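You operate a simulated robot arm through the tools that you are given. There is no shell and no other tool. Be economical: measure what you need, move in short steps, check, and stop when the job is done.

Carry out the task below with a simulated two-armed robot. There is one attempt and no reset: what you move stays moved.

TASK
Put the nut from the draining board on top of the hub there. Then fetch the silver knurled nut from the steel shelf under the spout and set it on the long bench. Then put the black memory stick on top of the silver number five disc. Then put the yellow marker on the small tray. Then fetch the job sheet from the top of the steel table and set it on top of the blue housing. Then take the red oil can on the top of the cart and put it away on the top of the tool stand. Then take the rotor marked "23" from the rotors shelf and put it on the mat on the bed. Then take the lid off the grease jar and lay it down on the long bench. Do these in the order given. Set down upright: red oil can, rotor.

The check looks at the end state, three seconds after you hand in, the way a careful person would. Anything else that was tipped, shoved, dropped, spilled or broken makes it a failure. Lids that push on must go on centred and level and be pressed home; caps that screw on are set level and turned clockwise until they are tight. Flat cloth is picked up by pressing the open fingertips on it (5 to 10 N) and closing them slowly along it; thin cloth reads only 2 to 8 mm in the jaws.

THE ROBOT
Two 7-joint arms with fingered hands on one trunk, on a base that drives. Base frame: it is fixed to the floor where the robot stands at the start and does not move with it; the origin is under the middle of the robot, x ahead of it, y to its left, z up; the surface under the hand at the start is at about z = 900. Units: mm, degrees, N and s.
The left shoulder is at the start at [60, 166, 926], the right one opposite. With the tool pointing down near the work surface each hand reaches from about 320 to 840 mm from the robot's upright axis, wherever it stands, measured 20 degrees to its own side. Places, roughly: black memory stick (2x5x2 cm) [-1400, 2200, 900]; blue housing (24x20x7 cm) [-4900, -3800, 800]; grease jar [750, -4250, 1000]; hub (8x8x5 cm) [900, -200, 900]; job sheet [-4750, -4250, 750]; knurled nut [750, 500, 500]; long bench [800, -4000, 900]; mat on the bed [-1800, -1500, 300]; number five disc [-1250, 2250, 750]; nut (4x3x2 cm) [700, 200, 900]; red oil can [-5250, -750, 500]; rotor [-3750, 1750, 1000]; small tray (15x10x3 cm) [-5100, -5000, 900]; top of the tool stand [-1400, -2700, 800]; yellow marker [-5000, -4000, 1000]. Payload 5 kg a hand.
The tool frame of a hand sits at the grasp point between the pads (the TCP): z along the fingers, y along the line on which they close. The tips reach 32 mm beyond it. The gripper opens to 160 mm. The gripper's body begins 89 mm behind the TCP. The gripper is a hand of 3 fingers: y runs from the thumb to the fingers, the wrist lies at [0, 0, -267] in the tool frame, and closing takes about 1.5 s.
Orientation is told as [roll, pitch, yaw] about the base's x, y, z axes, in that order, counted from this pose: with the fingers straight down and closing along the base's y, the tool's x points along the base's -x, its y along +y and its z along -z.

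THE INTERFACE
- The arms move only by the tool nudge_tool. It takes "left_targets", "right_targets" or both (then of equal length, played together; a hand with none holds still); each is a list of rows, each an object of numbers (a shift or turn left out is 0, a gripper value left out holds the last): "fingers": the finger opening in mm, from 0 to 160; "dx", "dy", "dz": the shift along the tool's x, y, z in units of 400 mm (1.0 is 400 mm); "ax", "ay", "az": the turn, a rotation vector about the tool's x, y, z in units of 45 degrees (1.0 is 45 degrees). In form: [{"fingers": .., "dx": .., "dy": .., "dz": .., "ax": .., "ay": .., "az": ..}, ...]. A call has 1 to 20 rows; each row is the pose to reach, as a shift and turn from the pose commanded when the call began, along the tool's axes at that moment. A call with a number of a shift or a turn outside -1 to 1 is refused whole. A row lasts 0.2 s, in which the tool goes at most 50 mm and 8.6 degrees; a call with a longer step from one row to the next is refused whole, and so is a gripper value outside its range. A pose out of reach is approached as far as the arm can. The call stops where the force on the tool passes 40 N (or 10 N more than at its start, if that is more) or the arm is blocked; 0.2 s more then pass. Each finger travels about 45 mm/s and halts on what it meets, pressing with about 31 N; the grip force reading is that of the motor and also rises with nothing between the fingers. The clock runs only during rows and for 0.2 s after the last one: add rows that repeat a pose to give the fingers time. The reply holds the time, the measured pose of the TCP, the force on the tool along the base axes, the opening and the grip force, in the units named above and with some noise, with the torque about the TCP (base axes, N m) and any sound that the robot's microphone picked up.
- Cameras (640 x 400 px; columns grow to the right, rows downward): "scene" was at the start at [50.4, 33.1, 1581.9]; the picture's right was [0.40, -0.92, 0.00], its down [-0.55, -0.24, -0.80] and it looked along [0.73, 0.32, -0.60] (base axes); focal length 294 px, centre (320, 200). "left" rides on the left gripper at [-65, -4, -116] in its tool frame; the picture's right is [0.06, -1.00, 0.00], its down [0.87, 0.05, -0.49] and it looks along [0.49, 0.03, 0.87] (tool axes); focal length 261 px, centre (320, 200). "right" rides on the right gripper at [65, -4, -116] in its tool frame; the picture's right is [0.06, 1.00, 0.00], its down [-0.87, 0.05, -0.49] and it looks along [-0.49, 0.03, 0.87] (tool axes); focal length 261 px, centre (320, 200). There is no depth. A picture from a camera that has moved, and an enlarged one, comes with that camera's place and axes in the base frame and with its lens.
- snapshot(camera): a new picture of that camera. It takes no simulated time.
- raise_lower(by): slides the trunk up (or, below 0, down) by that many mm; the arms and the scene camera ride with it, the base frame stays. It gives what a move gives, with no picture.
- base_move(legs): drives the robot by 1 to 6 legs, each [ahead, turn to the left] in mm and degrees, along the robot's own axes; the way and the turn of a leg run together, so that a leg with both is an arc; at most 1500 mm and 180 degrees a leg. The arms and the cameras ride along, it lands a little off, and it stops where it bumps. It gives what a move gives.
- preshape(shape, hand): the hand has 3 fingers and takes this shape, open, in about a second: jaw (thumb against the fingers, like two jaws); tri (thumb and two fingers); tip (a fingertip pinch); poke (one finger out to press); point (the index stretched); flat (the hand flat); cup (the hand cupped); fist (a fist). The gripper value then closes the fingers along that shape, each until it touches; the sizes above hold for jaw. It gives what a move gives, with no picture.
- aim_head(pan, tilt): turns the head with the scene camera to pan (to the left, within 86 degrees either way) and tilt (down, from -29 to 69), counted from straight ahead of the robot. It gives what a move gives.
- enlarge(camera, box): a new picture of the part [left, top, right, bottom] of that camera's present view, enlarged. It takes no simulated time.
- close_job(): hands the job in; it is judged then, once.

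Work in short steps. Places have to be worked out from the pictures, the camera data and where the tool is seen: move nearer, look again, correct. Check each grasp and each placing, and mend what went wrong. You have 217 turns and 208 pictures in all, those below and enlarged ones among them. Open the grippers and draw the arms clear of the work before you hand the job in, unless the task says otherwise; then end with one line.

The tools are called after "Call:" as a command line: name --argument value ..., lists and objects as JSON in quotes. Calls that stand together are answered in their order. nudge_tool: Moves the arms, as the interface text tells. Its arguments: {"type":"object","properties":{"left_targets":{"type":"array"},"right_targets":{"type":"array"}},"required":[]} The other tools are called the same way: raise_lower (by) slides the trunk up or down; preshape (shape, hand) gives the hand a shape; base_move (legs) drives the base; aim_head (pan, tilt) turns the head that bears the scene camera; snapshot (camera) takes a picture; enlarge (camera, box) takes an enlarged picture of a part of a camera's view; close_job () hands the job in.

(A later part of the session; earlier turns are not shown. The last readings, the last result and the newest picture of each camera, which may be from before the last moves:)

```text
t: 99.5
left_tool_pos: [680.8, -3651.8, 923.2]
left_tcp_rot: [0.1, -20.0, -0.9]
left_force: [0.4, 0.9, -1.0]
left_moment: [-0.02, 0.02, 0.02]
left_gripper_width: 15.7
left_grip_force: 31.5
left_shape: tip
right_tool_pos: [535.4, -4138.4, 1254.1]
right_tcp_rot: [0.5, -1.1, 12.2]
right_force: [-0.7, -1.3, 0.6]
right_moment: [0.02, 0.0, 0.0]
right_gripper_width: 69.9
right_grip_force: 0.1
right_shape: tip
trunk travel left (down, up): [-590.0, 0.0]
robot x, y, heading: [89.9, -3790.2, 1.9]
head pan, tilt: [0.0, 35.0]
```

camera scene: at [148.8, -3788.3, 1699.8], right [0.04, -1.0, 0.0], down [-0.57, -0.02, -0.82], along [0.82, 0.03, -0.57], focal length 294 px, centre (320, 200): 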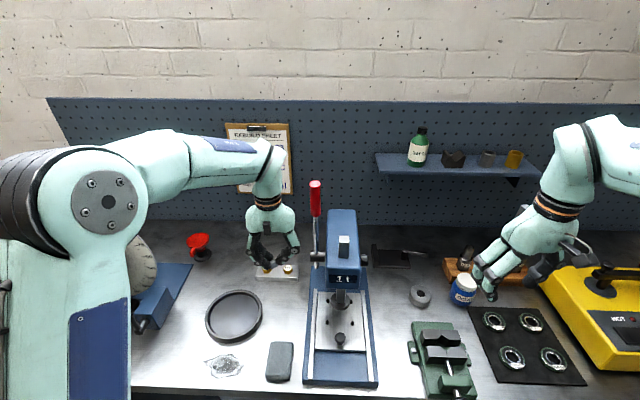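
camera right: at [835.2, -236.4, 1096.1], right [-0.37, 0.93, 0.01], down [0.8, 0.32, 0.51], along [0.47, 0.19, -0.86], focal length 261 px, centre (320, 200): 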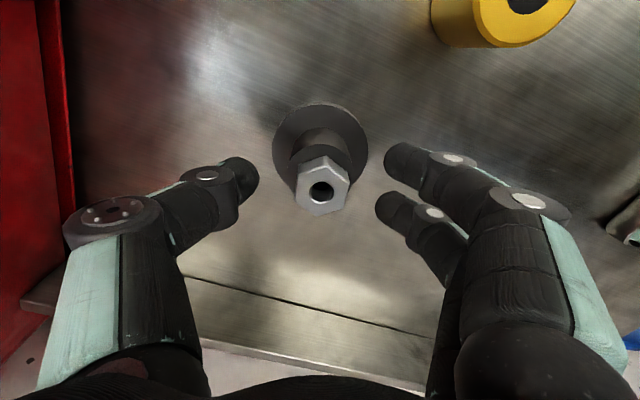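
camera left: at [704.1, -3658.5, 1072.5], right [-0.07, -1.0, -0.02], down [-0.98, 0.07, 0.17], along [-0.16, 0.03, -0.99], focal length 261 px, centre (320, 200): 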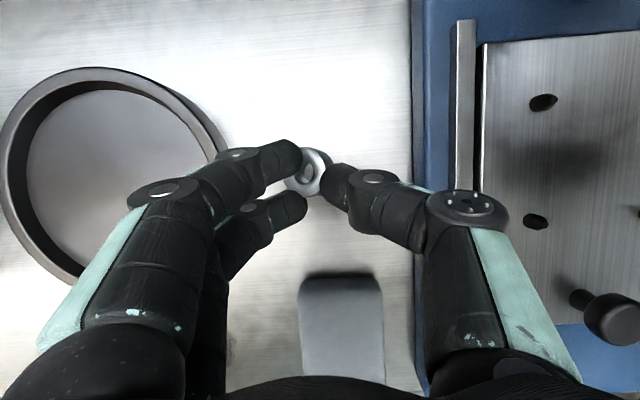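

Still no contact, so the bench is lower than 900. I'll check the gap in the picture.

Call:
enlarge --camera "scene" --box '[240, 250, 320, 340]'

Call:
nudge_tool --left_targets '[{"dz": 0.0047, "dx": 0.0017}, {"dz": 0.0094, "dx": 0.0034}, {"dz": 0.014, "dx": 0.0051}, {"dz": 0.0188, "dx": 0.0068}, {"dz": 0.0235, "dx": 0.0085}, {"dz": 0.028, "dx": 0.0103}, {"dz": 0.033, "dx": 0.012}]'

```text
4.44 times, centred on (280, 295) of scene
camera zoom: at [148.9, -3788.3, 1699.7], right [0.04, -1.0, 0.0], down [-0.57, -0.02, -0.82], along [0.82, 0.03, -0.57], focal length 1305 px, centre (498, -222)
```

zoom: 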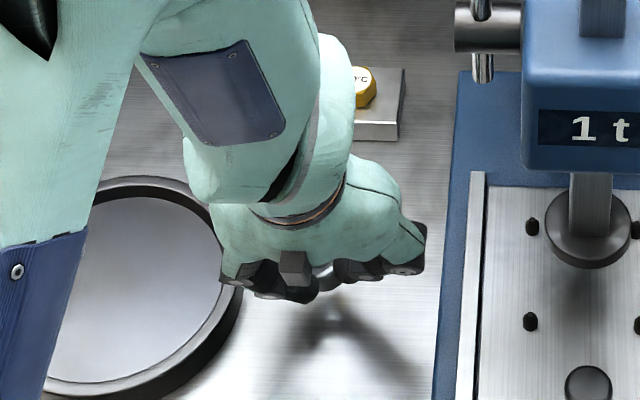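

```text
t: 101.2
left_tool_pos: [680.9, -3653.0, 907.2]
left_tcp_rot: [0.1, -19.8, -1.0]
left_force: [-0.1, -0.1, -0.7]
left_moment: [-0.02, 0.04, -0.02]
left_gripper_width: 15.6
left_grip_force: 30.8
left_shape: tip
right_tool_pos: [533.8, -4137.7, 1253.9]
right_tcp_rot: [0.6, -1.0, 12.2]
right_force: [-0.2, 0.4, 0.1]
right_moment: [0.0, 0.0, 0.01]
right_gripper_width: 70.2
right_grip_force: 0.0
right_shape: tip
trunk travel left (down, up): [-590.0, 0.0]
robot x, y, heading: [86.8, -3789.1, 2.1]
head pan, tilt: [0.0, 35.0]
```

Call:
nudge_tool --left_targets '[{"dz": 0.0047, "dx": 0.0017}, {"dz": 0.0094, "dx": 0.0034}, {"dz": 0.014, "dx": 0.0051}, {"dz": 0.0188, "dx": 0.0068}, {"dz": 0.0235, "dx": 0.0085}, {"dz": 0.028, "dx": 0.0103}, {"dz": 0.033, "dx": 0.012}]'

Call:
snapshot --camera "left"

```text
t: 102.9
left_tool_pos: [684.4, -3653.6, 899.8]
left_tcp_rot: [0.1, -20.7, -0.8]
left_force: [-5.1, -0.6, 23.9]
left_moment: [0.43, -0.14, 0.08]
left_gripper_width: 17.2
left_grip_force: 30.9
left_shape: tip
right_tool_pos: [533.3, -4138.7, 1253.4]
right_tcp_rot: [0.5, -1.2, 12.2]
right_force: [0.6, 0.7, -0.7]
right_moment: [0.0, 0.01, 0.04]
right_gripper_width: 70.1
right_grip_force: 0.1
right_shape: tip
trunk travel left (down, up): [-590.0, 0.0]
robot x, y, heading: [91.1, -3784.5, 2.3]
head pan, tilt: [0.0, 35.0]
stopped in row 7 (left hand): the force on the tool passed its limit at 41 N (the readings are from after the stop); the commanded pose is now the measured one
```

```text
149 pictures are left
camera left: at [705.4, -3659.2, 1030.8], right [-0.07, -1.0, -0.02], down [-0.99, 0.07, 0.15], along [-0.15, 0.03, -0.99], focal length 261 px, centre (320, 200)
```

left: 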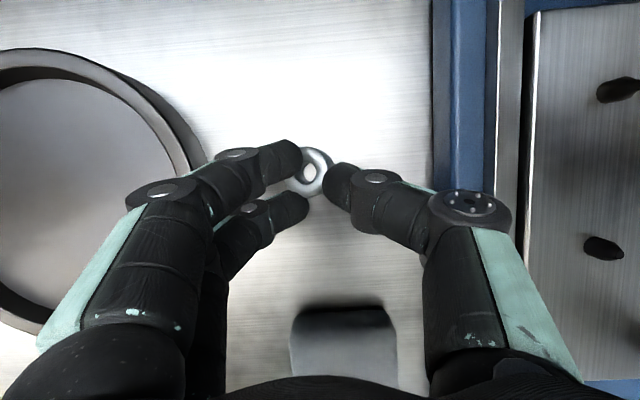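

Contact at TCP z≈900. I ease up 1 mm and open slowly.

Call:
nudge_tool --left_targets '[{"dz": -0.003, "fingers": 17}, {"dz": -0.003, "fingers": 22}, {"dz": -0.003, "fingers": 28}, {"dz": -0.003, "fingers": 36}, {"dz": -0.003, "fingers": 46}, {"dz": -0.003, "fingers": 56}, {"dz": -0.003, "fingers": 56}]'

Call:
snapshot --camera "left"

```text
t: 104.5
left_tool_pos: [682.7, -3652.5, 897.9]
left_tcp_rot: [0.1, -20.4, -0.9]
left_force: [-0.9, -1.8, 2.5]
left_moment: [0.08, 0.05, -0.03]
left_gripper_width: 54.8
left_grip_force: 0.2
left_shape: tip
right_tool_pos: [534.8, -4137.8, 1252.9]
right_tcp_rot: [0.5, -1.1, 12.2]
right_force: [-0.1, -0.3, -0.3]
right_moment: [0.02, 0.02, -0.02]
right_gripper_width: 70.0
right_grip_force: 0.1
right_shape: tip
trunk travel left (down, up): [-590.0, 0.0]
robot x, y, heading: [90.5, -3789.7, 2.2]
head pan, tilt: [0.0, 35.0]
```

```text
148 pictures are left
camera left: at [704.9, -3658.6, 1029.2], right [-0.07, -1.0, -0.02], down [-0.98, 0.07, 0.16], along [-0.16, 0.03, -0.99], focal length 261 px, centre (320, 200)
```

left: 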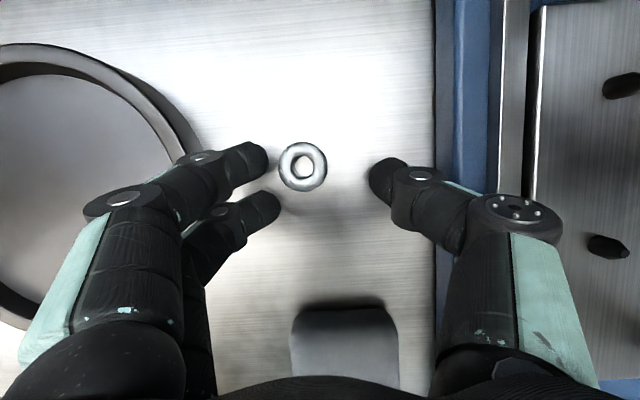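

The nut lies flat on the bench. I lift straight up, straighten the hand, draw it back, then back the robot off.

Call:
nudge_tool --left_targets '[{"dz": -0.1, "dx": -0.036}, {"dz": -0.2, "dx": -0.073}, {"dz": -0.31, "dx": -0.11}, {"dz": -0.42, "dx": -0.15, "ay": 0.1}, {"dz": -0.53, "dx": -0.19, "ay": 0.25}, {"dz": -0.64, "dx": -0.22, "ay": 0.44}, {"dz": -0.75, "dx": -0.22, "ay": 0.44}, {"dz": -0.84, "dx": -0.2, "ay": 0.44}, {"dz": -0.88, "dx": -0.1, "ay": 0.44}, {"dz": -0.91, "dx": 0.0, "ay": 0.44}, {"dz": -0.94, "dx": 0.1, "ay": 0.44}, {"dz": -0.96, "dx": 0.17, "ay": 0.44}]'

Call:
base_move --legs '[[-330, 0], [0, 90]]'

Call:
aim_head --pan 25 --tilt 15

Call:
snapshot --camera "scene"

```text
t: 107.1
left_tool_pos: [487.0, -3650.3, 1232.0]
left_tcp_rot: [0.0, -0.6, -0.8]
left_force: [0.1, 0.3, -0.7]
left_moment: [-0.02, 0.01, 0.02]
left_gripper_width: 55.5
left_grip_force: 0.1
left_shape: tip
right_tool_pos: [534.9, -4138.1, 1253.5]
right_tcp_rot: [0.5, -1.0, 12.2]
right_force: [-0.4, 0.6, 0.0]
right_moment: [0.01, 0.0, -0.02]
right_gripper_width: 70.2
right_grip_force: 0.0
right_shape: tip
trunk travel left (down, up): [-590.0, 0.0]
robot x, y, heading: [90.3, -3791.0, 2.2]
head pan, tilt: [0.0, 35.0]
```

```text
t: 113.2
left_tool_pos: [-381.8, -3404.8, 1232.7]
left_tcp_rot: [0.1, -0.6, 89.7]
left_force: [0.8, 0.3, 0.2]
left_moment: [-0.04, -0.02, -0.01]
left_gripper_width: 55.8
left_grip_force: 0.0
left_shape: tip
right_tool_pos: [106.7, -3352.9, 1253.8]
right_tcp_rot: [0.5, -1.1, 102.8]
right_force: [0.3, -0.3, 0.5]
right_moment: [-0.01, 0.03, 0.01]
right_gripper_width: 69.9
right_grip_force: 0.1
right_shape: tip
trunk travel left (down, up): [-590.0, 0.0]
robot x, y, heading: [-240.5, -3802.8, 93.0]
head pan, tilt: [0.0, 35.0]
```

```text
t: 114.1
left_tool_pos: [-381.1, -3405.2, 1233.5]
left_tcp_rot: [0.1, -0.5, 89.8]
left_force: [0.4, -0.5, 0.5]
left_moment: [0.01, 0.02, 0.03]
left_gripper_width: 55.7
left_grip_force: 0.0
left_shape: tip
right_tool_pos: [105.9, -3352.4, 1254.3]
right_tcp_rot: [0.4, -1.0, 102.8]
right_force: [0.0, -0.6, -0.8]
right_moment: [0.01, 0.03, -0.04]
right_gripper_width: 70.3
right_grip_force: 0.1
right_shape: tip
trunk travel left (down, up): [-590.0, 0.0]
robot x, y, heading: [-240.5, -3802.8, 92.7]
head pan, tilt: [25.0, 15.0]
```

```text
147 pictures are left
camera scene: at [-280.3, -3750.4, 1731.7], right [0.88, 0.47, 0.0], down [0.12, -0.23, -0.97], along [-0.45, 0.85, -0.26], focal length 294 px, centre (320, 200)
```

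scene: 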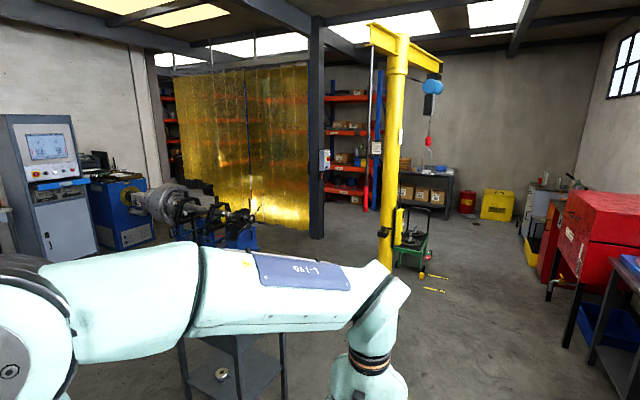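

I have an overview now: the crane column is at about [-880,-1530] with the trolley behind it. I'll drive north along x≈-200 and look again.

Call:
base_move --legs '[[0, -4.5], [1500, 0], [1500, 0], [900, 0]]'

Call:
snapshot --camera "scene"

```text
t: 133.1
left_tool_pos: [-102.7, 438.8, 1233.4]
left_tcp_rot: [0.0, -0.4, 81.0]
left_force: [0.7, -0.1, -0.3]
left_moment: [-0.04, 0.0, 0.02]
left_gripper_width: 55.4
left_grip_force: 0.1
left_shape: tip
right_tool_pos: [386.8, 417.7, 1253.4]
right_tcp_rot: [0.5, -1.1, 94.2]
right_force: [0.0, -1.3, 0.1]
right_moment: [-0.01, -0.01, 0.0]
right_gripper_width: 69.8
right_grip_force: 0.1
right_shape: tip
trunk travel left (down, up): [-590.0, 0.0]
robot x, y, heading: [-20.1, 24.3, 84.1]
head pan, tilt: [25.0, 15.0]
```

```text
146 pictures are left
camera scene: at [-54.8, 82.8, 1731.7], right [0.94, 0.33, 0.0], down [0.08, -0.24, -0.97], along [-0.32, 0.91, -0.26], focal length 294 px, centre (320, 200)
```

scene: 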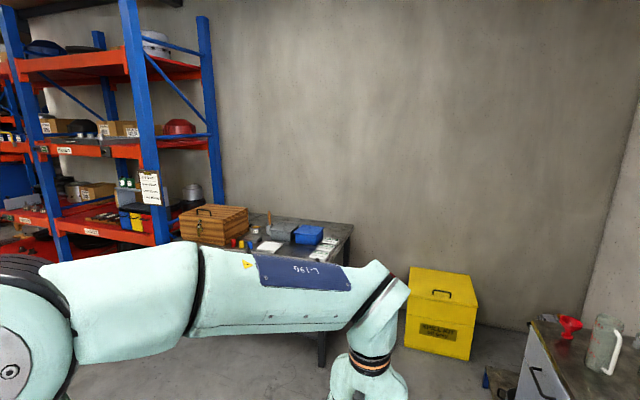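

The table with the boxes lies ahead to the left, around [-1050,1850]. I'll turn towards it and look at the floor on the way.

Call:
base_move --legs '[[0, 40]]'

Call:
aim_head --pan 0 --tilt 25

Call:
snapshot --camera "scene"

```text
t: 135.4
left_tool_pos: [-343.5, 296.7, 1232.8]
left_tcp_rot: [0.1, -0.5, 119.8]
left_force: [-0.2, 0.6, 0.0]
left_moment: [0.02, -0.01, 0.03]
left_gripper_width: 55.7
left_grip_force: 0.1
left_shape: tip
right_tool_pos: [51.6, 585.6, 1254.4]
right_tcp_rot: [0.5, -1.0, 132.9]
right_force: [-0.3, -0.2, -0.4]
right_moment: [0.01, -0.01, 0.0]
right_gripper_width: 69.9
right_grip_force: 0.1
right_shape: tip
trunk travel left (down, up): [-590.0, 0.0]
robot x, y, heading: [-23.7, 24.9, 122.9]
head pan, tilt: [25.0, 15.0]
```

```text
t: 136.3
left_tool_pos: [-343.5, 296.3, 1232.5]
left_tcp_rot: [0.1, -0.4, 119.8]
left_force: [1.0, -0.3, 0.1]
left_moment: [-0.03, 0.01, -0.03]
left_gripper_width: 55.8
left_grip_force: 0.0
left_shape: tip
right_tool_pos: [52.9, 586.5, 1253.2]
right_tcp_rot: [0.5, -1.0, 132.9]
right_force: [0.7, -0.3, 0.1]
right_moment: [-0.01, 0.0, 0.0]
right_gripper_width: 70.2
right_grip_force: 0.0
right_shape: tip
trunk travel left (down, up): [-590.0, 0.0]
robot x, y, heading: [-22.6, 24.8, 122.9]
head pan, tilt: [0.0, 25.0]
```

```text
145 pictures are left
camera scene: at [-55.2, 75.8, 1715.5], right [0.84, 0.54, 0.0], down [0.23, -0.35, -0.91], along [-0.49, 0.76, -0.42], focal length 294 px, centre (320, 200)
```

scene: 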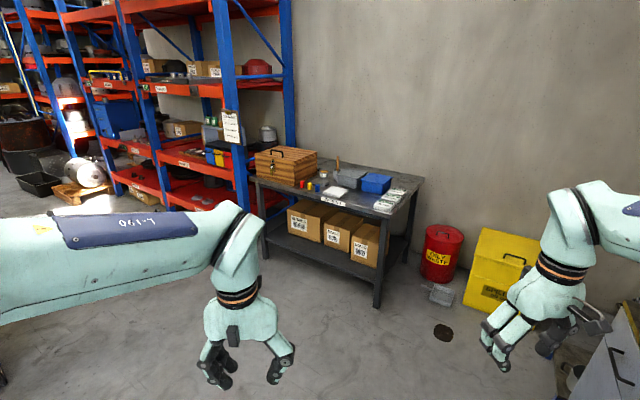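

I'll zoom in on the table to identify the items.

Call:
enlarge --camera "scene" --box '[230, 130, 440, 260]'

```text
3.05 times, centred on (335, 195) of scene
camera zoom: at [-55.2, 75.8, 1715.5], right [0.84, 0.54, 0.0], down [0.23, -0.35, -0.91], along [-0.49, 0.76, -0.42], focal length 895 px, centre (274, 215)
```

zoom: 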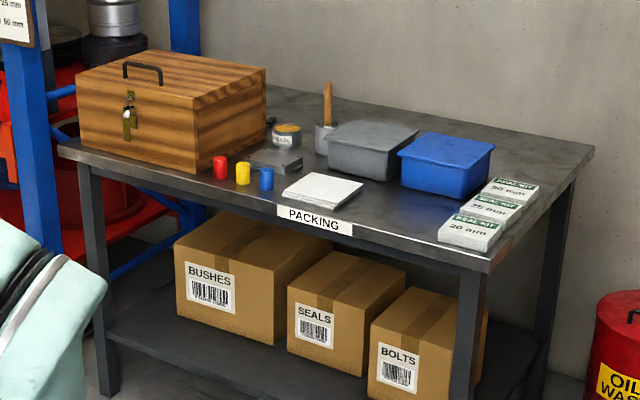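

A small black thing behind the wooden box could be the memory stick. I'll drive closer and face the table.

Call:
base_move --legs '[[0, 15], [1450, 0], [0, -46]]'

Call:
aim_head --pan 0 --tilt 30

Call:
snapshot --camera "scene"

```text
t: 146.8
left_tool_pos: [-1277.7, 1410.2, 1233.4]
left_tcp_rot: [0.1, -0.5, 89.2]
left_force: [0.0, 0.1, -0.5]
left_moment: [-0.05, 0.01, 0.03]
left_gripper_width: 55.5
left_grip_force: 0.1
left_shape: tip
right_tool_pos: [-790.3, 1459.2, 1254.2]
right_tcp_rot: [0.5, -0.9, 102.3]
right_force: [0.0, 0.3, -0.8]
right_moment: [0.0, -0.01, -0.05]
right_gripper_width: 70.1
right_grip_force: 0.1
right_shape: tip
trunk travel left (down, up): [-590.0, 0.0]
robot x, y, heading: [-1139.1, 1014.1, 92.6]
head pan, tilt: [0.0, 25.0]
```

```text
t: 147.4
left_tool_pos: [-1278.2, 1411.1, 1233.5]
left_tcp_rot: [0.1, -0.5, 89.3]
left_force: [0.3, 0.7, -0.6]
left_moment: [-0.01, 0.01, -0.01]
left_gripper_width: 55.6
left_grip_force: 0.0
left_shape: tip
right_tool_pos: [-789.4, 1460.4, 1253.4]
right_tcp_rot: [0.5, -1.0, 102.3]
right_force: [0.3, 0.3, -1.0]
right_moment: [0.03, 0.01, -0.04]
right_gripper_width: 70.4
right_grip_force: 0.0
right_shape: tip
trunk travel left (down, up): [-590.0, 0.0]
robot x, y, heading: [-1138.7, 1011.7, 92.6]
head pan, tilt: [0.0, 30.0]
```

```text
143 pictures are left
camera scene: at [-1140.2, 1072.7, 1707.6], right [1.0, 0.04, 0.0], down [0.02, -0.5, -0.87], along [-0.04, 0.87, -0.5], focal length 294 px, centre (320, 200)
```

scene: 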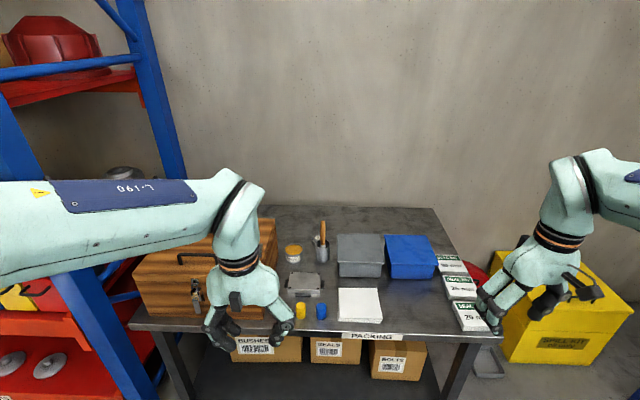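

Zooming in on the table top.

Call:
enlarge --camera "scene" --box '[230, 200, 350, 280]'

Call:
enlarge --camera "scene" --box '[130, 200, 500, 350]'

```text
5.00 times, centred on (290, 240) of scene
camera zoom: at [-1140.2, 1072.7, 1707.6], right [1.0, 0.04, 0.0], down [0.02, -0.5, -0.87], along [-0.04, 0.87, -0.5], focal length 1468 px, centre (470, 0)
```

zoom: 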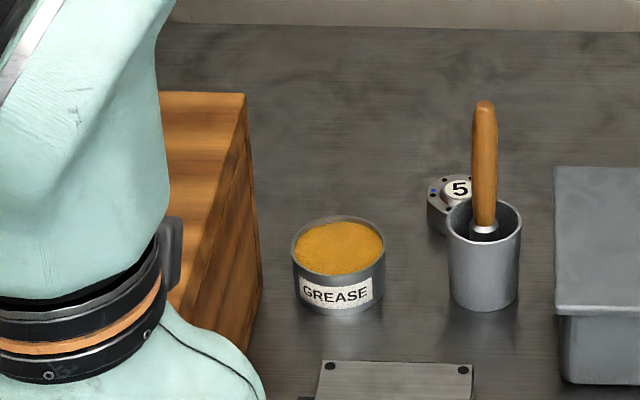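

```text
1.73 times, centred on (315, 275) of scene
camera zoom: at [-1140.2, 1072.7, 1707.6], right [1.0, 0.04, 0.0], down [0.02, -0.5, -0.87], along [-0.04, 0.87, -0.5], focal length 508 px, centre (329, 70)
```

zoom: 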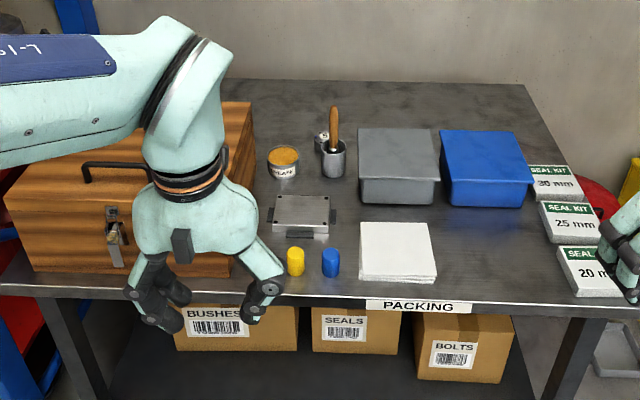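

The number 5 disc is behind the brush cup, at about [-1208,2225]. The stick is hidden beyond the wooden box's rear right, about [-1410,2160]. I'll extend the left arm forward at height so its elbow tucks in from the rack, and look past the box.

Call:
nudge_tool --left_targets '[{"dx": -0.11, "dy": 0.02}, {"dx": -0.22, "dy": 0.04}, {"dx": -0.33, "dy": 0.06}, {"dx": -0.44, "dy": 0.08}, {"dx": -0.55, "dy": 0.1}, {"dx": -0.66, "dy": 0.12}]'

Call:
aim_head --pan 40 --tilt 30

Call:
snapshot --camera "scene"

Call:
snapshot --camera "left"

```text
t: 148.8
left_tool_pos: [-1318.7, 1678.1, 1236.2]
left_tcp_rot: [0.1, -0.3, 89.2]
left_force: [-0.3, 1.3, 0.0]
left_moment: [-0.03, -0.02, 0.0]
left_gripper_width: 55.9
left_grip_force: 0.1
left_shape: tip
right_tool_pos: [-790.3, 1460.2, 1251.8]
right_tcp_rot: [0.6, -0.9, 102.3]
right_force: [-0.5, 0.5, 0.0]
right_moment: [-0.07, -0.03, 0.0]
right_gripper_width: 70.2
right_grip_force: 0.0
right_shape: tip
trunk travel left (down, up): [-590.0, 0.0]
robot x, y, heading: [-1132.2, 1013.1, 92.7]
head pan, tilt: [0.0, 30.0]
```

```text
t: 149.9
left_tool_pos: [-1317.1, 1675.9, 1235.1]
left_tcp_rot: [0.1, -0.4, 89.4]
left_force: [0.7, -0.4, 0.0]
left_moment: [0.02, 0.01, 0.0]
left_gripper_width: 55.7
left_grip_force: 0.0
left_shape: tip
right_tool_pos: [-790.4, 1459.3, 1253.4]
right_tcp_rot: [0.6, -1.0, 102.3]
right_force: [0.1, 0.7, 0.4]
right_moment: [0.02, 0.0, 0.0]
right_gripper_width: 70.1
right_grip_force: 0.1
right_shape: tip
trunk travel left (down, up): [-590.0, 0.0]
robot x, y, heading: [-1139.0, 1009.8, 92.2]
head pan, tilt: [40.0, 30.0]
```

```text
140 pictures are left
camera scene: at [-1197.2, 1049.1, 1707.5], right [0.74, 0.67, 0.0], down [0.34, -0.37, -0.87], along [-0.58, 0.64, -0.5], focal length 294 px, centre (320, 200)
```

scene: 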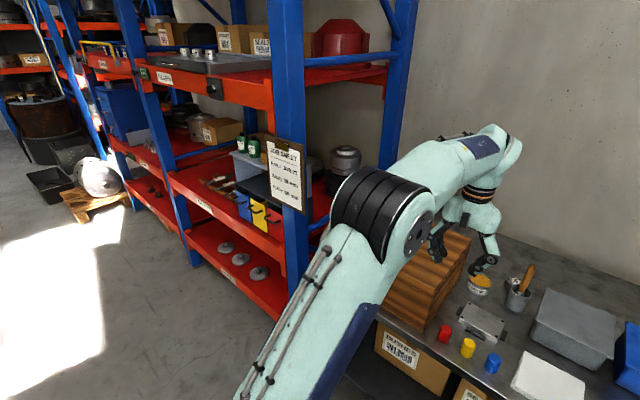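

```text
139 pictures are left
camera left: at [-1312.0, 1738.5, 1352.4], right [1.0, -0.08, 0.0], down [-0.06, -0.87, 0.48], along [-0.04, -0.48, -0.87], focal length 261 px, centre (320, 200)
```

left: 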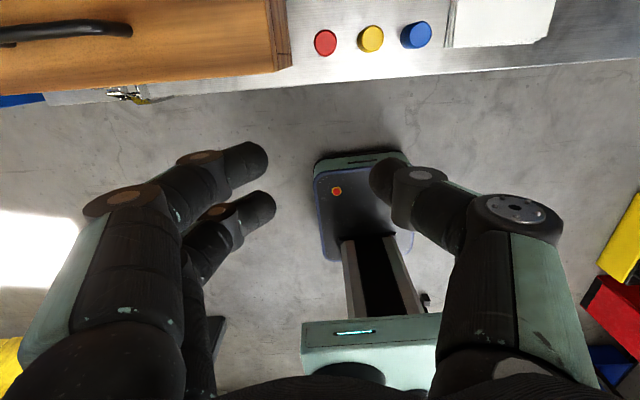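

The elbow is well clear of the rack. I'll drive so the left shoulder is in line with the stick, close to the table front at y≈1700.

Call:
base_move --legs '[[0, 14], [340, 0], [0, -16]]'

Call:
aim_head --pan 5 --tilt 45

Call:
snapshot --camera "scene"

Call:
snapshot --camera "left"

```text
t: 153.9
left_tool_pos: [-1391.1, 2000.3, 1235.4]
left_tcp_rot: [0.1, -0.6, 87.2]
left_force: [-0.2, 0.0, 0.0]
left_moment: [-0.01, 0.03, -0.01]
left_gripper_width: 55.5
left_grip_force: 0.1
left_shape: tip
right_tool_pos: [-869.4, 1767.0, 1253.4]
right_tcp_rot: [0.4, -1.0, 100.4]
right_force: [0.1, -0.1, -0.1]
right_moment: [-0.04, 0.03, -0.02]
right_gripper_width: 70.1
right_grip_force: 0.0
right_shape: tip
trunk travel left (down, up): [-590.0, 0.0]
robot x, y, heading: [-1233.5, 1331.8, 90.5]
head pan, tilt: [40.0, 30.0]
```

```text
t: 154.9
left_tool_pos: [-1390.8, 2000.9, 1234.7]
left_tcp_rot: [0.2, -0.6, 87.2]
left_force: [0.4, -0.1, 0.8]
left_moment: [-0.02, -0.02, -0.01]
left_gripper_width: 55.6
left_grip_force: 0.1
left_shape: tip
right_tool_pos: [-871.5, 1766.7, 1253.2]
right_tcp_rot: [0.5, -1.1, 100.4]
right_force: [-0.4, -1.0, -0.4]
right_moment: [-0.03, -0.02, 0.0]
right_gripper_width: 69.9
right_grip_force: 0.2
right_shape: tip
trunk travel left (down, up): [-590.0, 0.0]
robot x, y, heading: [-1235.7, 1333.3, 90.4]
head pan, tilt: [5.0, 45.0]
```

```text
138 pictures are left
camera scene: at [-1240.5, 1382.5, 1685.0], right [1.0, 0.1, 0.0], down [0.07, -0.7, -0.71], along [-0.07, 0.7, -0.71], focal length 294 px, centre (320, 200)
```

scene: 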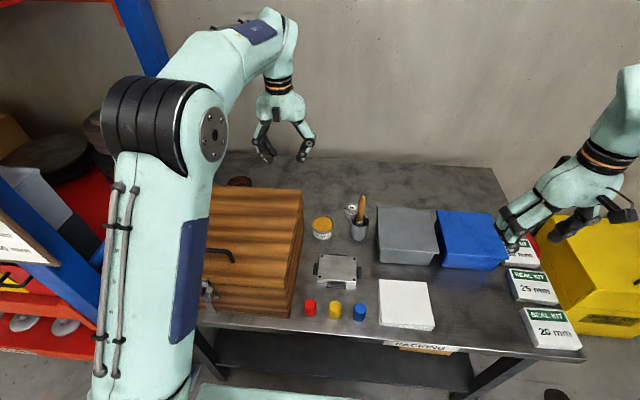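

```text
137 pictures are left
camera left: at [-1382.9, 2063.5, 1352.2], right [0.99, -0.11, 0.0], down [-0.09, -0.87, 0.48], along [-0.05, -0.48, -0.87], focal length 261 px, centre (320, 200)
```

left: 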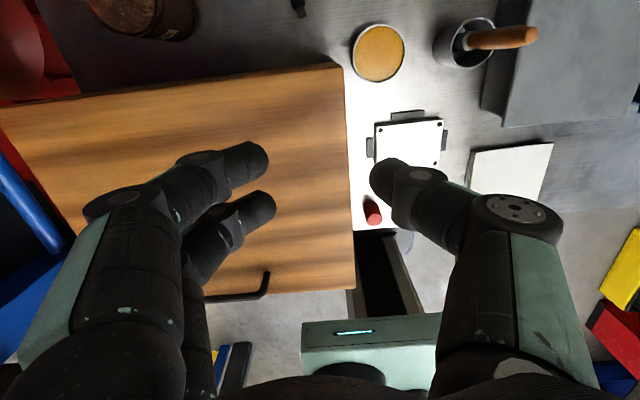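

The stick shows behind the box at about [-1411,2136]. I move the left hand above it, lower to 1110, and look.

Call:
nudge_tool --left_targets '[{"dx": -0.1, "dy": 0.02}, {"dx": -0.2, "dy": 0.04}, {"dx": -0.32, "dy": 0.065}, {"dx": -0.32, "dy": 0.065, "dz": 0.1}, {"dx": -0.32, "dy": 0.065, "dz": 0.2}, {"dx": -0.32, "dy": 0.065, "dz": 0.31}, {"dx": -0.32, "dy": 0.065, "dz": 0.31}]'

Call:
snapshot --camera "left"

```text
t: 156.5
left_tool_pos: [-1409.3, 2129.9, 1108.8]
left_tcp_rot: [0.1, -0.5, 87.2]
left_force: [0.5, -0.5, -0.1]
left_moment: [0.02, 0.0, 0.01]
left_gripper_width: 55.8
left_grip_force: 0.0
left_shape: tip
left hand out of reach, approached as far as the arm can: row 3, 4, 5
right_tool_pos: [-870.0, 1765.6, 1252.8]
right_tcp_rot: [0.4, -1.0, 100.4]
right_force: [0.3, -0.2, 0.0]
right_moment: [0.02, 0.01, 0.02]
right_gripper_width: 70.2
right_grip_force: 0.1
right_shape: tip
trunk travel left (down, up): [-590.0, 0.0]
robot x, y, heading: [-1232.3, 1330.1, 90.6]
head pan, tilt: [5.0, 45.0]
```

```text
136 pictures are left
camera left: at [-1400.9, 2192.9, 1226.4], right [0.99, -0.11, 0.0], down [-0.09, -0.87, 0.48], along [-0.06, -0.48, -0.88], focal length 261 px, centre (320, 200)
```

left: 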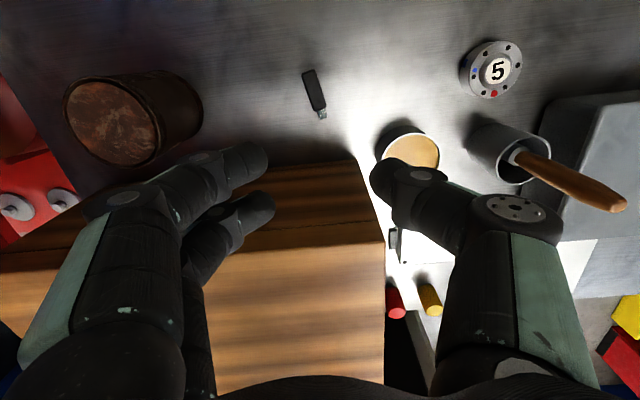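

Now I see both clearly: stick centre about [-1415,2149] (axis 10° off y), disc about [-1192,2160], table z≈840, box rear face y≈2050. I turn to yaw 100 and lower to z 905.

Call:
nudge_tool --left_targets '[{"dz": 0.1, "az": -0.1}, {"dz": 0.2, "dx": -0.01, "dy": 0.005, "az": -0.2}, {"dz": 0.3, "dx": -0.03, "dy": 0.01, "az": -0.287}, {"dz": 0.4, "dx": -0.05, "dy": 0.017, "az": -0.287}, {"dz": 0.51, "dx": -0.05, "dy": 0.017, "az": -0.287}, {"dz": 0.51, "dx": -0.05, "dy": 0.017, "az": -0.287}]'

Call:
snapshot --camera "left"

```text
t: 157.9
left_tool_pos: [-1419.5, 2149.9, 909.1]
left_tcp_rot: [-0.1, -0.4, 100.2]
left_force: [-0.2, 0.0, 0.0]
left_moment: [0.03, -0.01, 0.01]
left_gripper_width: 56.2
left_grip_force: 0.1
left_shape: tip
right_tool_pos: [-869.8, 1766.6, 1252.5]
right_tcp_rot: [0.4, -1.0, 100.4]
right_force: [-0.1, 0.3, -0.8]
right_moment: [-0.02, 0.01, 0.02]
right_gripper_width: 69.9
right_grip_force: 0.1
right_shape: tip
trunk travel left (down, up): [-590.0, 0.0]
robot x, y, heading: [-1235.9, 1334.4, 90.5]
head pan, tilt: [5.0, 45.0]
```

```text
135 pictures are left
camera left: at [-1424.8, 2213.5, 1025.3], right [0.99, 0.12, 0.0], down [0.1, -0.87, 0.48], along [0.06, -0.48, -0.88], focal length 261 px, centre (320, 200)
```

left: 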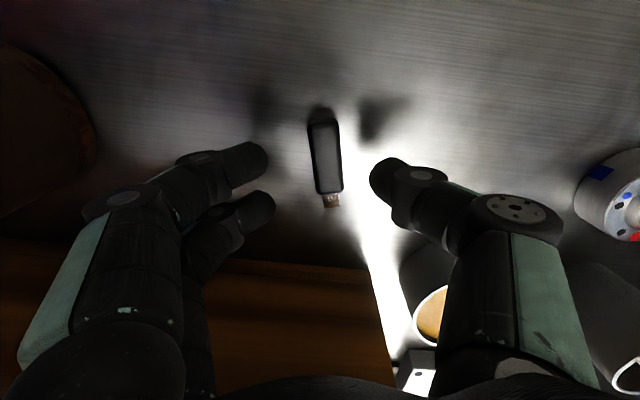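

Centred within a few mm. I shift 6 mm in x and lower until about 5 mm above the table, then close.

Call:
nudge_tool --left_targets '[{"dz": 0.03, "dx": -0.005, "dy": -0.016}, {"dz": 0.055, "dx": -0.005, "dy": -0.016}, {"dz": 0.065, "dx": -0.005, "dy": -0.016}, {"dz": 0.072, "dx": -0.005, "dy": -0.016}, {"dz": 0.078, "dx": -0.005, "dy": -0.016}, {"dz": 0.078, "dx": -0.005, "dy": -0.016}]'

Call:
snapshot --camera "left"

```text
t: 159.3
left_tool_pos: [-1406.1, 2148.3, 882.9]
left_tcp_rot: [-0.1, -0.7, 100.2]
left_force: [0.5, -2.5, 24.3]
left_moment: [-0.23, 0.06, 0.14]
left_gripper_width: 57.4
left_grip_force: 0.0
left_shape: tip
left hand out of reach, approached as far as the arm can: row 1, 2, 3, 4, 5, 6
right_tool_pos: [-869.2, 1764.3, 1255.4]
right_tcp_rot: [0.5, -1.2, 100.4]
right_force: [0.2, -0.3, 0.2]
right_moment: [-0.01, -0.02, -0.01]
right_gripper_width: 70.1
right_grip_force: 0.0
right_shape: tip
trunk travel left (down, up): [-590.0, 0.0]
robot x, y, heading: [-1233.5, 1331.5, 90.3]
head pan, tilt: [5.0, 45.0]
```

```text
134 pictures are left
camera left: at [-1412.4, 2210.5, 999.3], right [0.99, 0.12, 0.0], down [0.1, -0.87, 0.48], along [0.06, -0.48, -0.88], focal length 261 px, centre (320, 200)
```

left: 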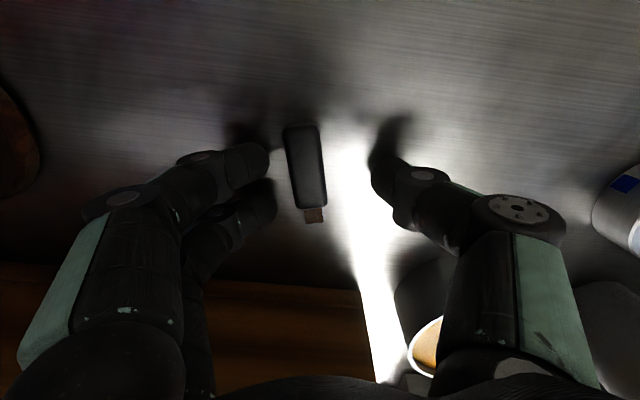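

The fingertips touched the table (z≈851). I ease up, shift slightly, and close on the stick.

Call:
nudge_tool --left_targets '[{"dz": -0.012, "dy": 0.01, "fingers": 56}, {"dz": -0.012, "dy": 0.015, "fingers": 45}, {"dz": -0.012, "dy": 0.015, "fingers": 35}, {"dz": -0.012, "dy": 0.015, "fingers": 25}, {"dz": -0.012, "dy": 0.015, "fingers": 15}, {"dz": -0.012, "dy": 0.015, "fingers": 5}, {"dz": -0.012, "dy": 0.015, "fingers": 5}, {"dz": -0.012, "dy": 0.015, "fingers": 5}, {"dz": -0.012, "dy": 0.015, "fingers": 5}]'

Call:
snapshot --camera "left"

```text
t: 161.3
left_tool_pos: [-1413.6, 2148.9, 884.2]
left_tcp_rot: [0.0, -0.4, 100.3]
left_force: [-0.9, 0.4, 0.8]
left_moment: [0.04, 0.01, 0.02]
left_gripper_width: 18.7
left_grip_force: 31.2
left_shape: tip
right_tool_pos: [-870.8, 1767.2, 1253.6]
right_tcp_rot: [0.6, -1.0, 100.4]
right_force: [-0.2, 0.8, 0.1]
right_moment: [0.0, -0.01, -0.01]
right_gripper_width: 70.3
right_grip_force: 0.2
right_shape: tip
trunk travel left (down, up): [-590.0, 0.0]
robot x, y, heading: [-1235.0, 1330.4, 90.8]
head pan, tilt: [5.0, 45.0]
```

```text
133 pictures are left
camera left: at [-1419.0, 2210.9, 999.8], right [0.99, 0.12, 0.0], down [0.1, -0.87, 0.48], along [0.06, -0.48, -0.87], focal length 261 px, centre (320, 200)
```

left: 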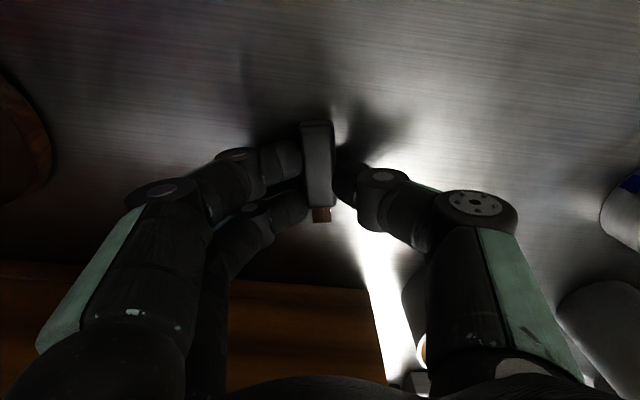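

The stick is held across its body. I lift 80 mm, drive 35 mm ahead for reach, and look at the disc.

Call:
nudge_tool --left_targets '[{"dz": -0.05}, {"dz": -0.1}, {"dz": -0.15}, {"dz": -0.2}]'

Call:
base_move --legs '[[35, 0]]'

Call:
nudge_tool --left_targets '[{"dy": -0.1}, {"dy": -0.2}, {"dy": -0.3}, {"dy": -0.3}]'

Call:
snapshot --camera "left"

Call:
snapshot --camera "scene"

```text
t: 162.3
left_tool_pos: [-1411.4, 2146.2, 962.9]
left_tcp_rot: [0.0, -0.4, 100.2]
left_force: [-0.2, 0.7, -0.1]
left_moment: [-0.01, 0.01, -0.01]
left_gripper_width: 18.6
left_grip_force: 31.2
left_shape: tip
right_tool_pos: [-870.3, 1766.3, 1252.8]
right_tcp_rot: [0.5, -1.0, 100.3]
right_force: [0.7, -0.1, -0.2]
right_moment: [0.03, 0.01, 0.01]
right_gripper_width: 70.2
right_grip_force: 0.0
right_shape: tip
trunk travel left (down, up): [-590.0, 0.0]
robot x, y, heading: [-1232.3, 1333.0, 90.6]
head pan, tilt: [5.0, 45.0]
```

```text
t: 163.2
left_tool_pos: [-1411.9, 2182.9, 960.9]
left_tcp_rot: [0.0, -0.3, 100.1]
left_force: [0.5, 0.8, -0.9]
left_moment: [-0.08, 0.01, 0.0]
left_gripper_width: 18.5
left_grip_force: 30.9
left_shape: tip
right_tool_pos: [-870.6, 1804.7, 1251.6]
right_tcp_rot: [0.5, -0.7, 100.4]
right_force: [-0.1, 0.8, -0.5]
right_moment: [-0.1, 0.01, 0.01]
right_gripper_width: 70.4
right_grip_force: 0.0
right_shape: tip
trunk travel left (down, up): [-590.0, 0.0]
robot x, y, heading: [-1232.5, 1369.0, 90.4]
head pan, tilt: [5.0, 45.0]
```

```text
t: 164.2
left_tool_pos: [-1322.4, 2174.3, 962.8]
left_tcp_rot: [0.0, -0.5, 100.3]
left_force: [0.5, -0.6, 0.4]
left_moment: [-0.01, 0.01, 0.0]
left_gripper_width: 18.2
left_grip_force: 31.3
left_shape: tip
left hand out of reach, approached as far as the arm can: row 1, 2, 3, 4
right_tool_pos: [-870.4, 1803.1, 1253.2]
right_tcp_rot: [0.5, -1.0, 100.5]
right_force: [-0.7, 0.0, -0.8]
right_moment: [0.01, 0.03, 0.0]
right_gripper_width: 70.3
right_grip_force: 0.1
right_shape: tip
trunk travel left (down, up): [-590.0, 0.0]
robot x, y, heading: [-1232.4, 1368.8, 90.8]
head pan, tilt: [5.0, 45.0]
```

```text
132 pictures are left
camera left: at [-1328.7, 2237.1, 1078.6], right [0.99, 0.12, 0.0], down [0.1, -0.87, 0.48], along [0.06, -0.48, -0.87], focal length 261 px, centre (320, 200)
```

left: 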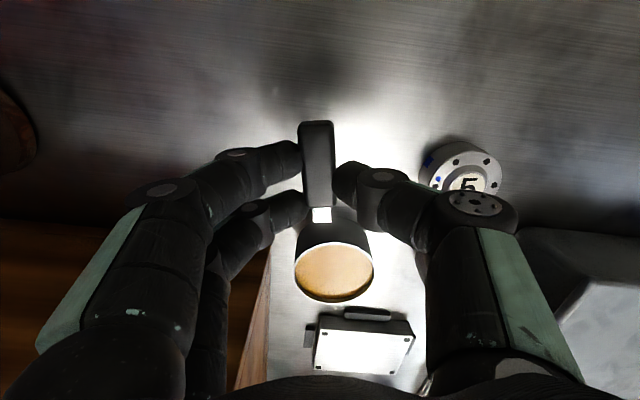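

```text
131 pictures are left
camera scene: at [-1240.2, 1417.4, 1684.9], right [1.0, 0.1, 0.0], down [0.07, -0.7, -0.71], along [-0.07, 0.7, -0.71], focal length 294 px, centre (320, 200)
```

scene: 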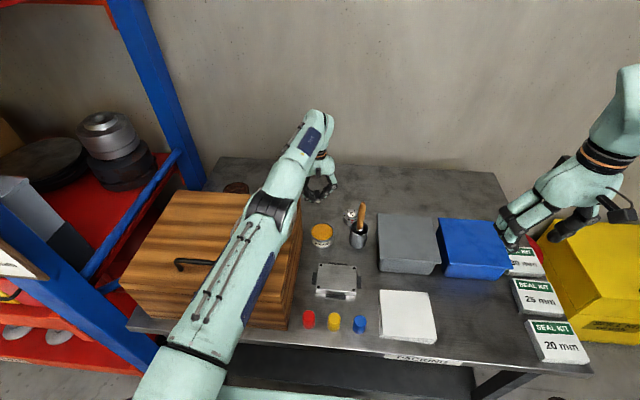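

The arm is nearly straight. Turning the base right by 8° will swing the hand over to the disc (about [-1199,2157], top z≈875); at this height it passes behind the brush.

Call:
base_move --legs '[[0, -8]]'

Call:
snapshot --camera "left"

Call:
enlarge --camera "scene" --box '[260, 140, 440, 280]'

```text
t: 165.2
left_tool_pos: [-1206.5, 2179.7, 960.2]
left_tcp_rot: [0.0, -0.3, 92.1]
left_force: [1.3, 0.5, 0.2]
left_moment: [-0.03, 0.03, 0.02]
left_gripper_width: 18.5
left_grip_force: 31.1
left_shape: tip
right_tool_pos: [-813.1, 1747.2, 1253.2]
right_tcp_rot: [0.4, -0.9, 92.2]
right_force: [0.1, -0.3, 0.0]
right_moment: [0.0, 0.03, -0.03]
right_gripper_width: 69.9
right_grip_force: 0.1
right_shape: tip
trunk travel left (down, up): [-590.0, 0.0]
robot x, y, heading: [-1229.2, 1368.6, 82.4]
head pan, tilt: [5.0, 45.0]
```

```text
130 pictures are left
camera left: at [-1203.8, 2242.2, 1076.7], right [1.0, -0.03, 0.0], down [-0.02, -0.87, 0.49], along [-0.01, -0.49, -0.87], focal length 261 px, centre (320, 200)
```

left: 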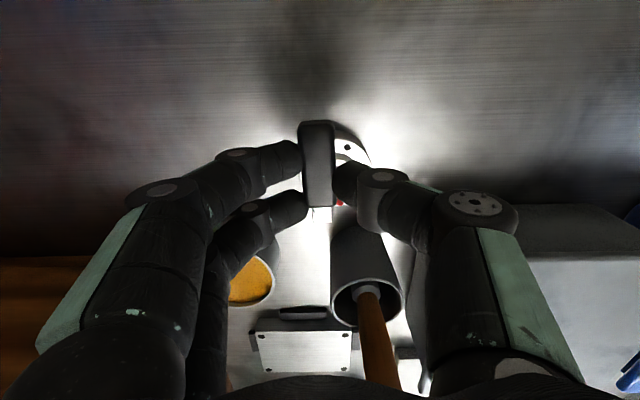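

```text
2.86 times, centred on (350, 210) of scene
camera zoom: at [-1232.5, 1418.8, 1684.7], right [1.0, -0.05, 0.0], down [-0.03, -0.71, -0.71], along [0.03, 0.71, -0.71], focal length 839 px, centre (234, 171)
```

zoom: 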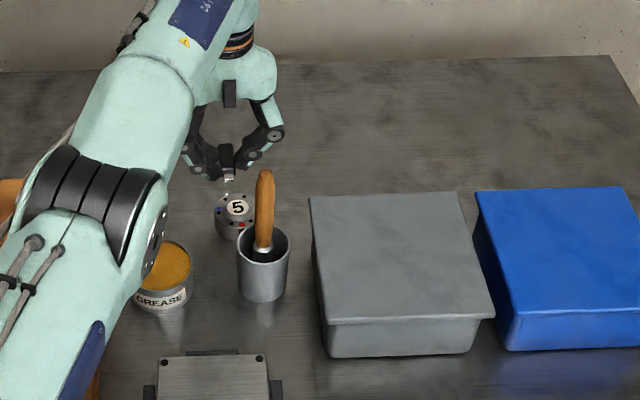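

I shift the stick over the disc at this height (TCP to about [-1195,2147]; the stick's centre is 10 mm ahead of the TCP) and check.

Call:
nudge_tool --left_targets '[{"dx": 0.04, "dy": -0.012}, {"dx": 0.083, "dy": -0.025}, {"dx": 0.083, "dy": -0.025}, {"dx": 0.083, "dy": -0.025, "dz": 0.04}, {"dx": 0.083, "dy": -0.025, "dz": 0.075}]'

Call:
snapshot --camera "left"

Call:
enlarge --camera "scene" --box '[290, 170, 370, 230]'

```text
t: 166.4
left_tool_pos: [-1188.3, 2168.5, 927.6]
left_tcp_rot: [0.1, -0.2, 92.1]
left_force: [-0.5, 0.2, -0.6]
left_moment: [-0.02, 0.01, -0.01]
left_gripper_width: 18.5
left_grip_force: 31.3
left_shape: tip
left hand out of reach, approached as far as the arm can: row 1, 2, 3, 4, 5
right_tool_pos: [-813.1, 1746.7, 1253.0]
right_tcp_rot: [0.5, -0.9, 92.3]
right_force: [1.1, -0.9, 0.6]
right_moment: [-0.04, 0.02, -0.01]
right_gripper_width: 70.2
right_grip_force: 0.1
right_shape: tip
trunk travel left (down, up): [-590.0, 0.0]
robot x, y, heading: [-1234.4, 1368.9, 82.3]
head pan, tilt: [5.0, 45.0]
```

```text
128 pictures are left
camera left: at [-1185.0, 2232.3, 1042.7], right [1.0, -0.03, 0.0], down [-0.02, -0.87, 0.49], along [-0.01, -0.49, -0.87], focal length 261 px, centre (320, 200)
```

left: 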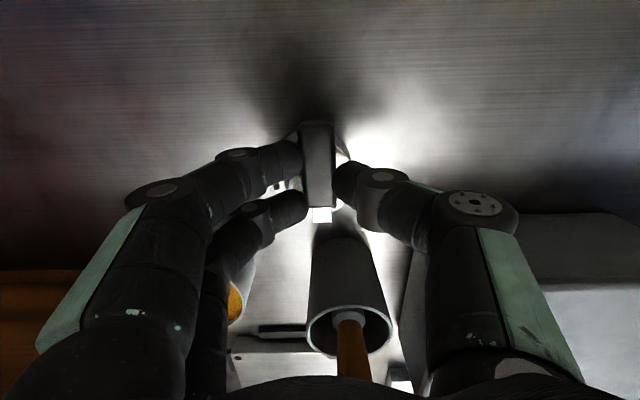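

```text
6.67 times, centred on (330, 200) of scene
camera zoom: at [-1233.5, 1418.5, 1684.9], right [1.0, -0.05, 0.0], down [-0.03, -0.71, -0.71], along [0.03, 0.71, -0.71], focal length 1957 px, centre (253, 200)
```

zoom: 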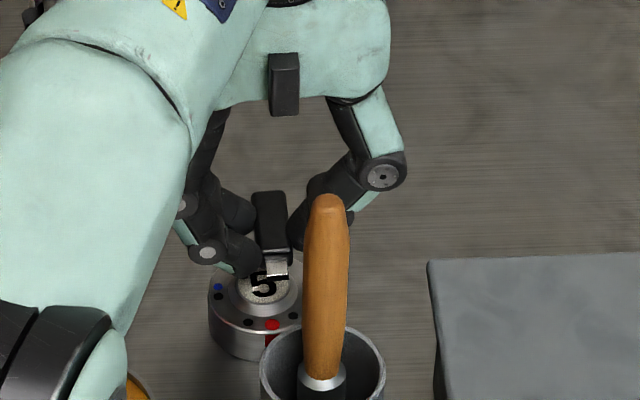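

The disc's centre is at about [-1200,2157], top z≈878. The stick needs about -11 mm in x and -20 mm in y; I command half of that to see how the arm responds at its reach limit.

Call:
nudge_tool --left_targets '[{"dx": 0.025, "dy": 0.02}, {"dx": 0.025, "dy": 0.02}, {"dx": 0.025, "dy": 0.02}]'

```text
t: 167.2
left_tool_pos: [-1189.4, 2169.9, 928.2]
left_tcp_rot: [0.1, -0.1, 92.2]
left_force: [-0.1, -0.2, -1.1]
left_moment: [0.02, -0.01, 0.02]
left_gripper_width: 18.1
left_grip_force: 30.8
left_shape: tip
left hand out of reach, approached as far as the arm can: row 1, 2, 3
right_tool_pos: [-812.9, 1746.6, 1253.2]
right_tcp_rot: [0.6, -1.1, 92.4]
right_force: [-0.3, -0.2, -0.4]
right_moment: [0.04, 0.01, 0.0]
right_gripper_width: 69.9
right_grip_force: 0.1
right_shape: tip
trunk travel left (down, up): [-590.0, 0.0]
robot x, y, heading: [-1234.0, 1370.5, 82.4]
head pan, tilt: [5.0, 45.0]
```

It didn't budge, so a joint limit is likely. I'll try easing the yaw by 9° while asking for the shift.

Call:
nudge_tool --left_targets '[{"az": 0.1}, {"az": 0.2}, {"az": 0.2}, {"az": 0.2, "dx": 0.02}, {"az": 0.2, "dx": 0.02}]'

```text
t: 168.4
left_tool_pos: [-1190.2, 2170.0, 929.0]
left_tcp_rot: [0.0, -0.4, 83.1]
left_force: [0.8, 0.5, 0.8]
left_moment: [-0.01, 0.01, 0.0]
left_gripper_width: 18.4
left_grip_force: 30.6
left_shape: tip
left hand out of reach, approached as far as the arm can: row 4, 5
right_tool_pos: [-812.4, 1746.6, 1254.3]
right_tcp_rot: [0.5, -1.0, 92.4]
right_force: [-0.1, -0.1, 0.0]
right_moment: [-0.05, -0.01, 0.01]
right_gripper_width: 70.0
right_grip_force: 0.1
right_shape: tip
trunk travel left (down, up): [-590.0, 0.0]
robot x, y, heading: [-1236.9, 1366.1, 82.3]
head pan, tilt: [5.0, 45.0]
```

Moving back is refused when the hand is near the robot's midline. I'll lift, move the hand 160 mm left, then turn the base right 12° so the disc lies on the left arm's own side.

Call:
nudge_tool --left_targets '[{"dz": -0.06}, {"dz": -0.1}, {"dz": -0.1, "dy": 0.1}, {"dz": -0.1, "dy": 0.2, "dx": 0.02}, {"dz": -0.1, "dy": 0.3, "dx": 0.04}, {"dz": -0.1, "dy": 0.4, "dx": 0.07}, {"dz": -0.1, "dy": 0.4, "dx": 0.07}]'

Call:
base_move --legs '[[0, -12]]'

Call:
snapshot --camera "left"

```text
t: 170.0
left_tool_pos: [-1344.2, 2207.2, 969.7]
left_tcp_rot: [0.1, -0.2, 83.1]
left_force: [0.0, 0.1, -0.7]
left_moment: [0.0, -0.01, -0.03]
left_gripper_width: 18.5
left_grip_force: 30.9
left_shape: tip
left hand out of reach, approached as far as the arm can: row 3, 4, 5, 6, 7
right_tool_pos: [-812.5, 1745.8, 1253.3]
right_tcp_rot: [0.5, -1.0, 92.2]
right_force: [-0.4, 0.0, 0.3]
right_moment: [-0.02, -0.05, -0.02]
right_gripper_width: 70.3
right_grip_force: 0.1
right_shape: tip
trunk travel left (down, up): [-590.0, 0.0]
robot x, y, heading: [-1237.3, 1370.9, 82.3]
head pan, tilt: [5.0, 45.0]
```

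```text
t: 171.2
left_tool_pos: [-1161.5, 2211.6, 970.3]
left_tcp_rot: [0.1, -0.2, 70.7]
left_force: [0.3, -0.3, 0.3]
left_moment: [0.07, 0.01, 0.01]
left_gripper_width: 18.4
left_grip_force: 31.5
left_shape: tip
right_tool_pos: [-740.0, 1647.4, 1253.8]
right_tcp_rot: [0.5, -1.0, 79.9]
right_force: [0.0, 1.0, 0.2]
right_moment: [0.02, 0.04, -0.02]
right_gripper_width: 70.0
right_grip_force: 0.1
right_shape: tip
trunk travel left (down, up): [-590.0, 0.0]
robot x, y, heading: [-1236.4, 1369.1, 69.8]
head pan, tilt: [5.0, 45.0]
```

```text
126 pictures are left
camera left: at [-1135.2, 2269.6, 1086.4], right [0.92, -0.39, 0.0], down [-0.34, -0.8, 0.49], along [-0.19, -0.45, -0.87], focal length 261 px, centre (320, 200)
```

left: 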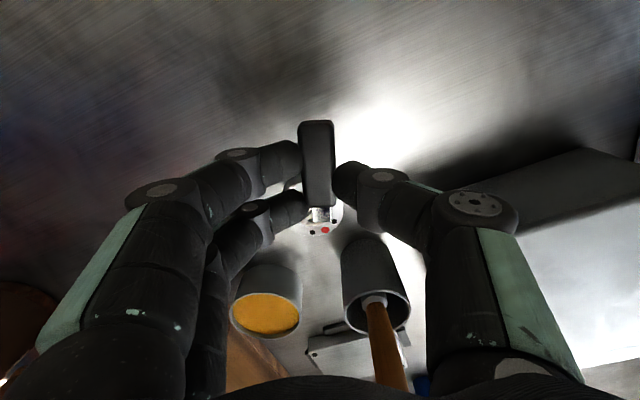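

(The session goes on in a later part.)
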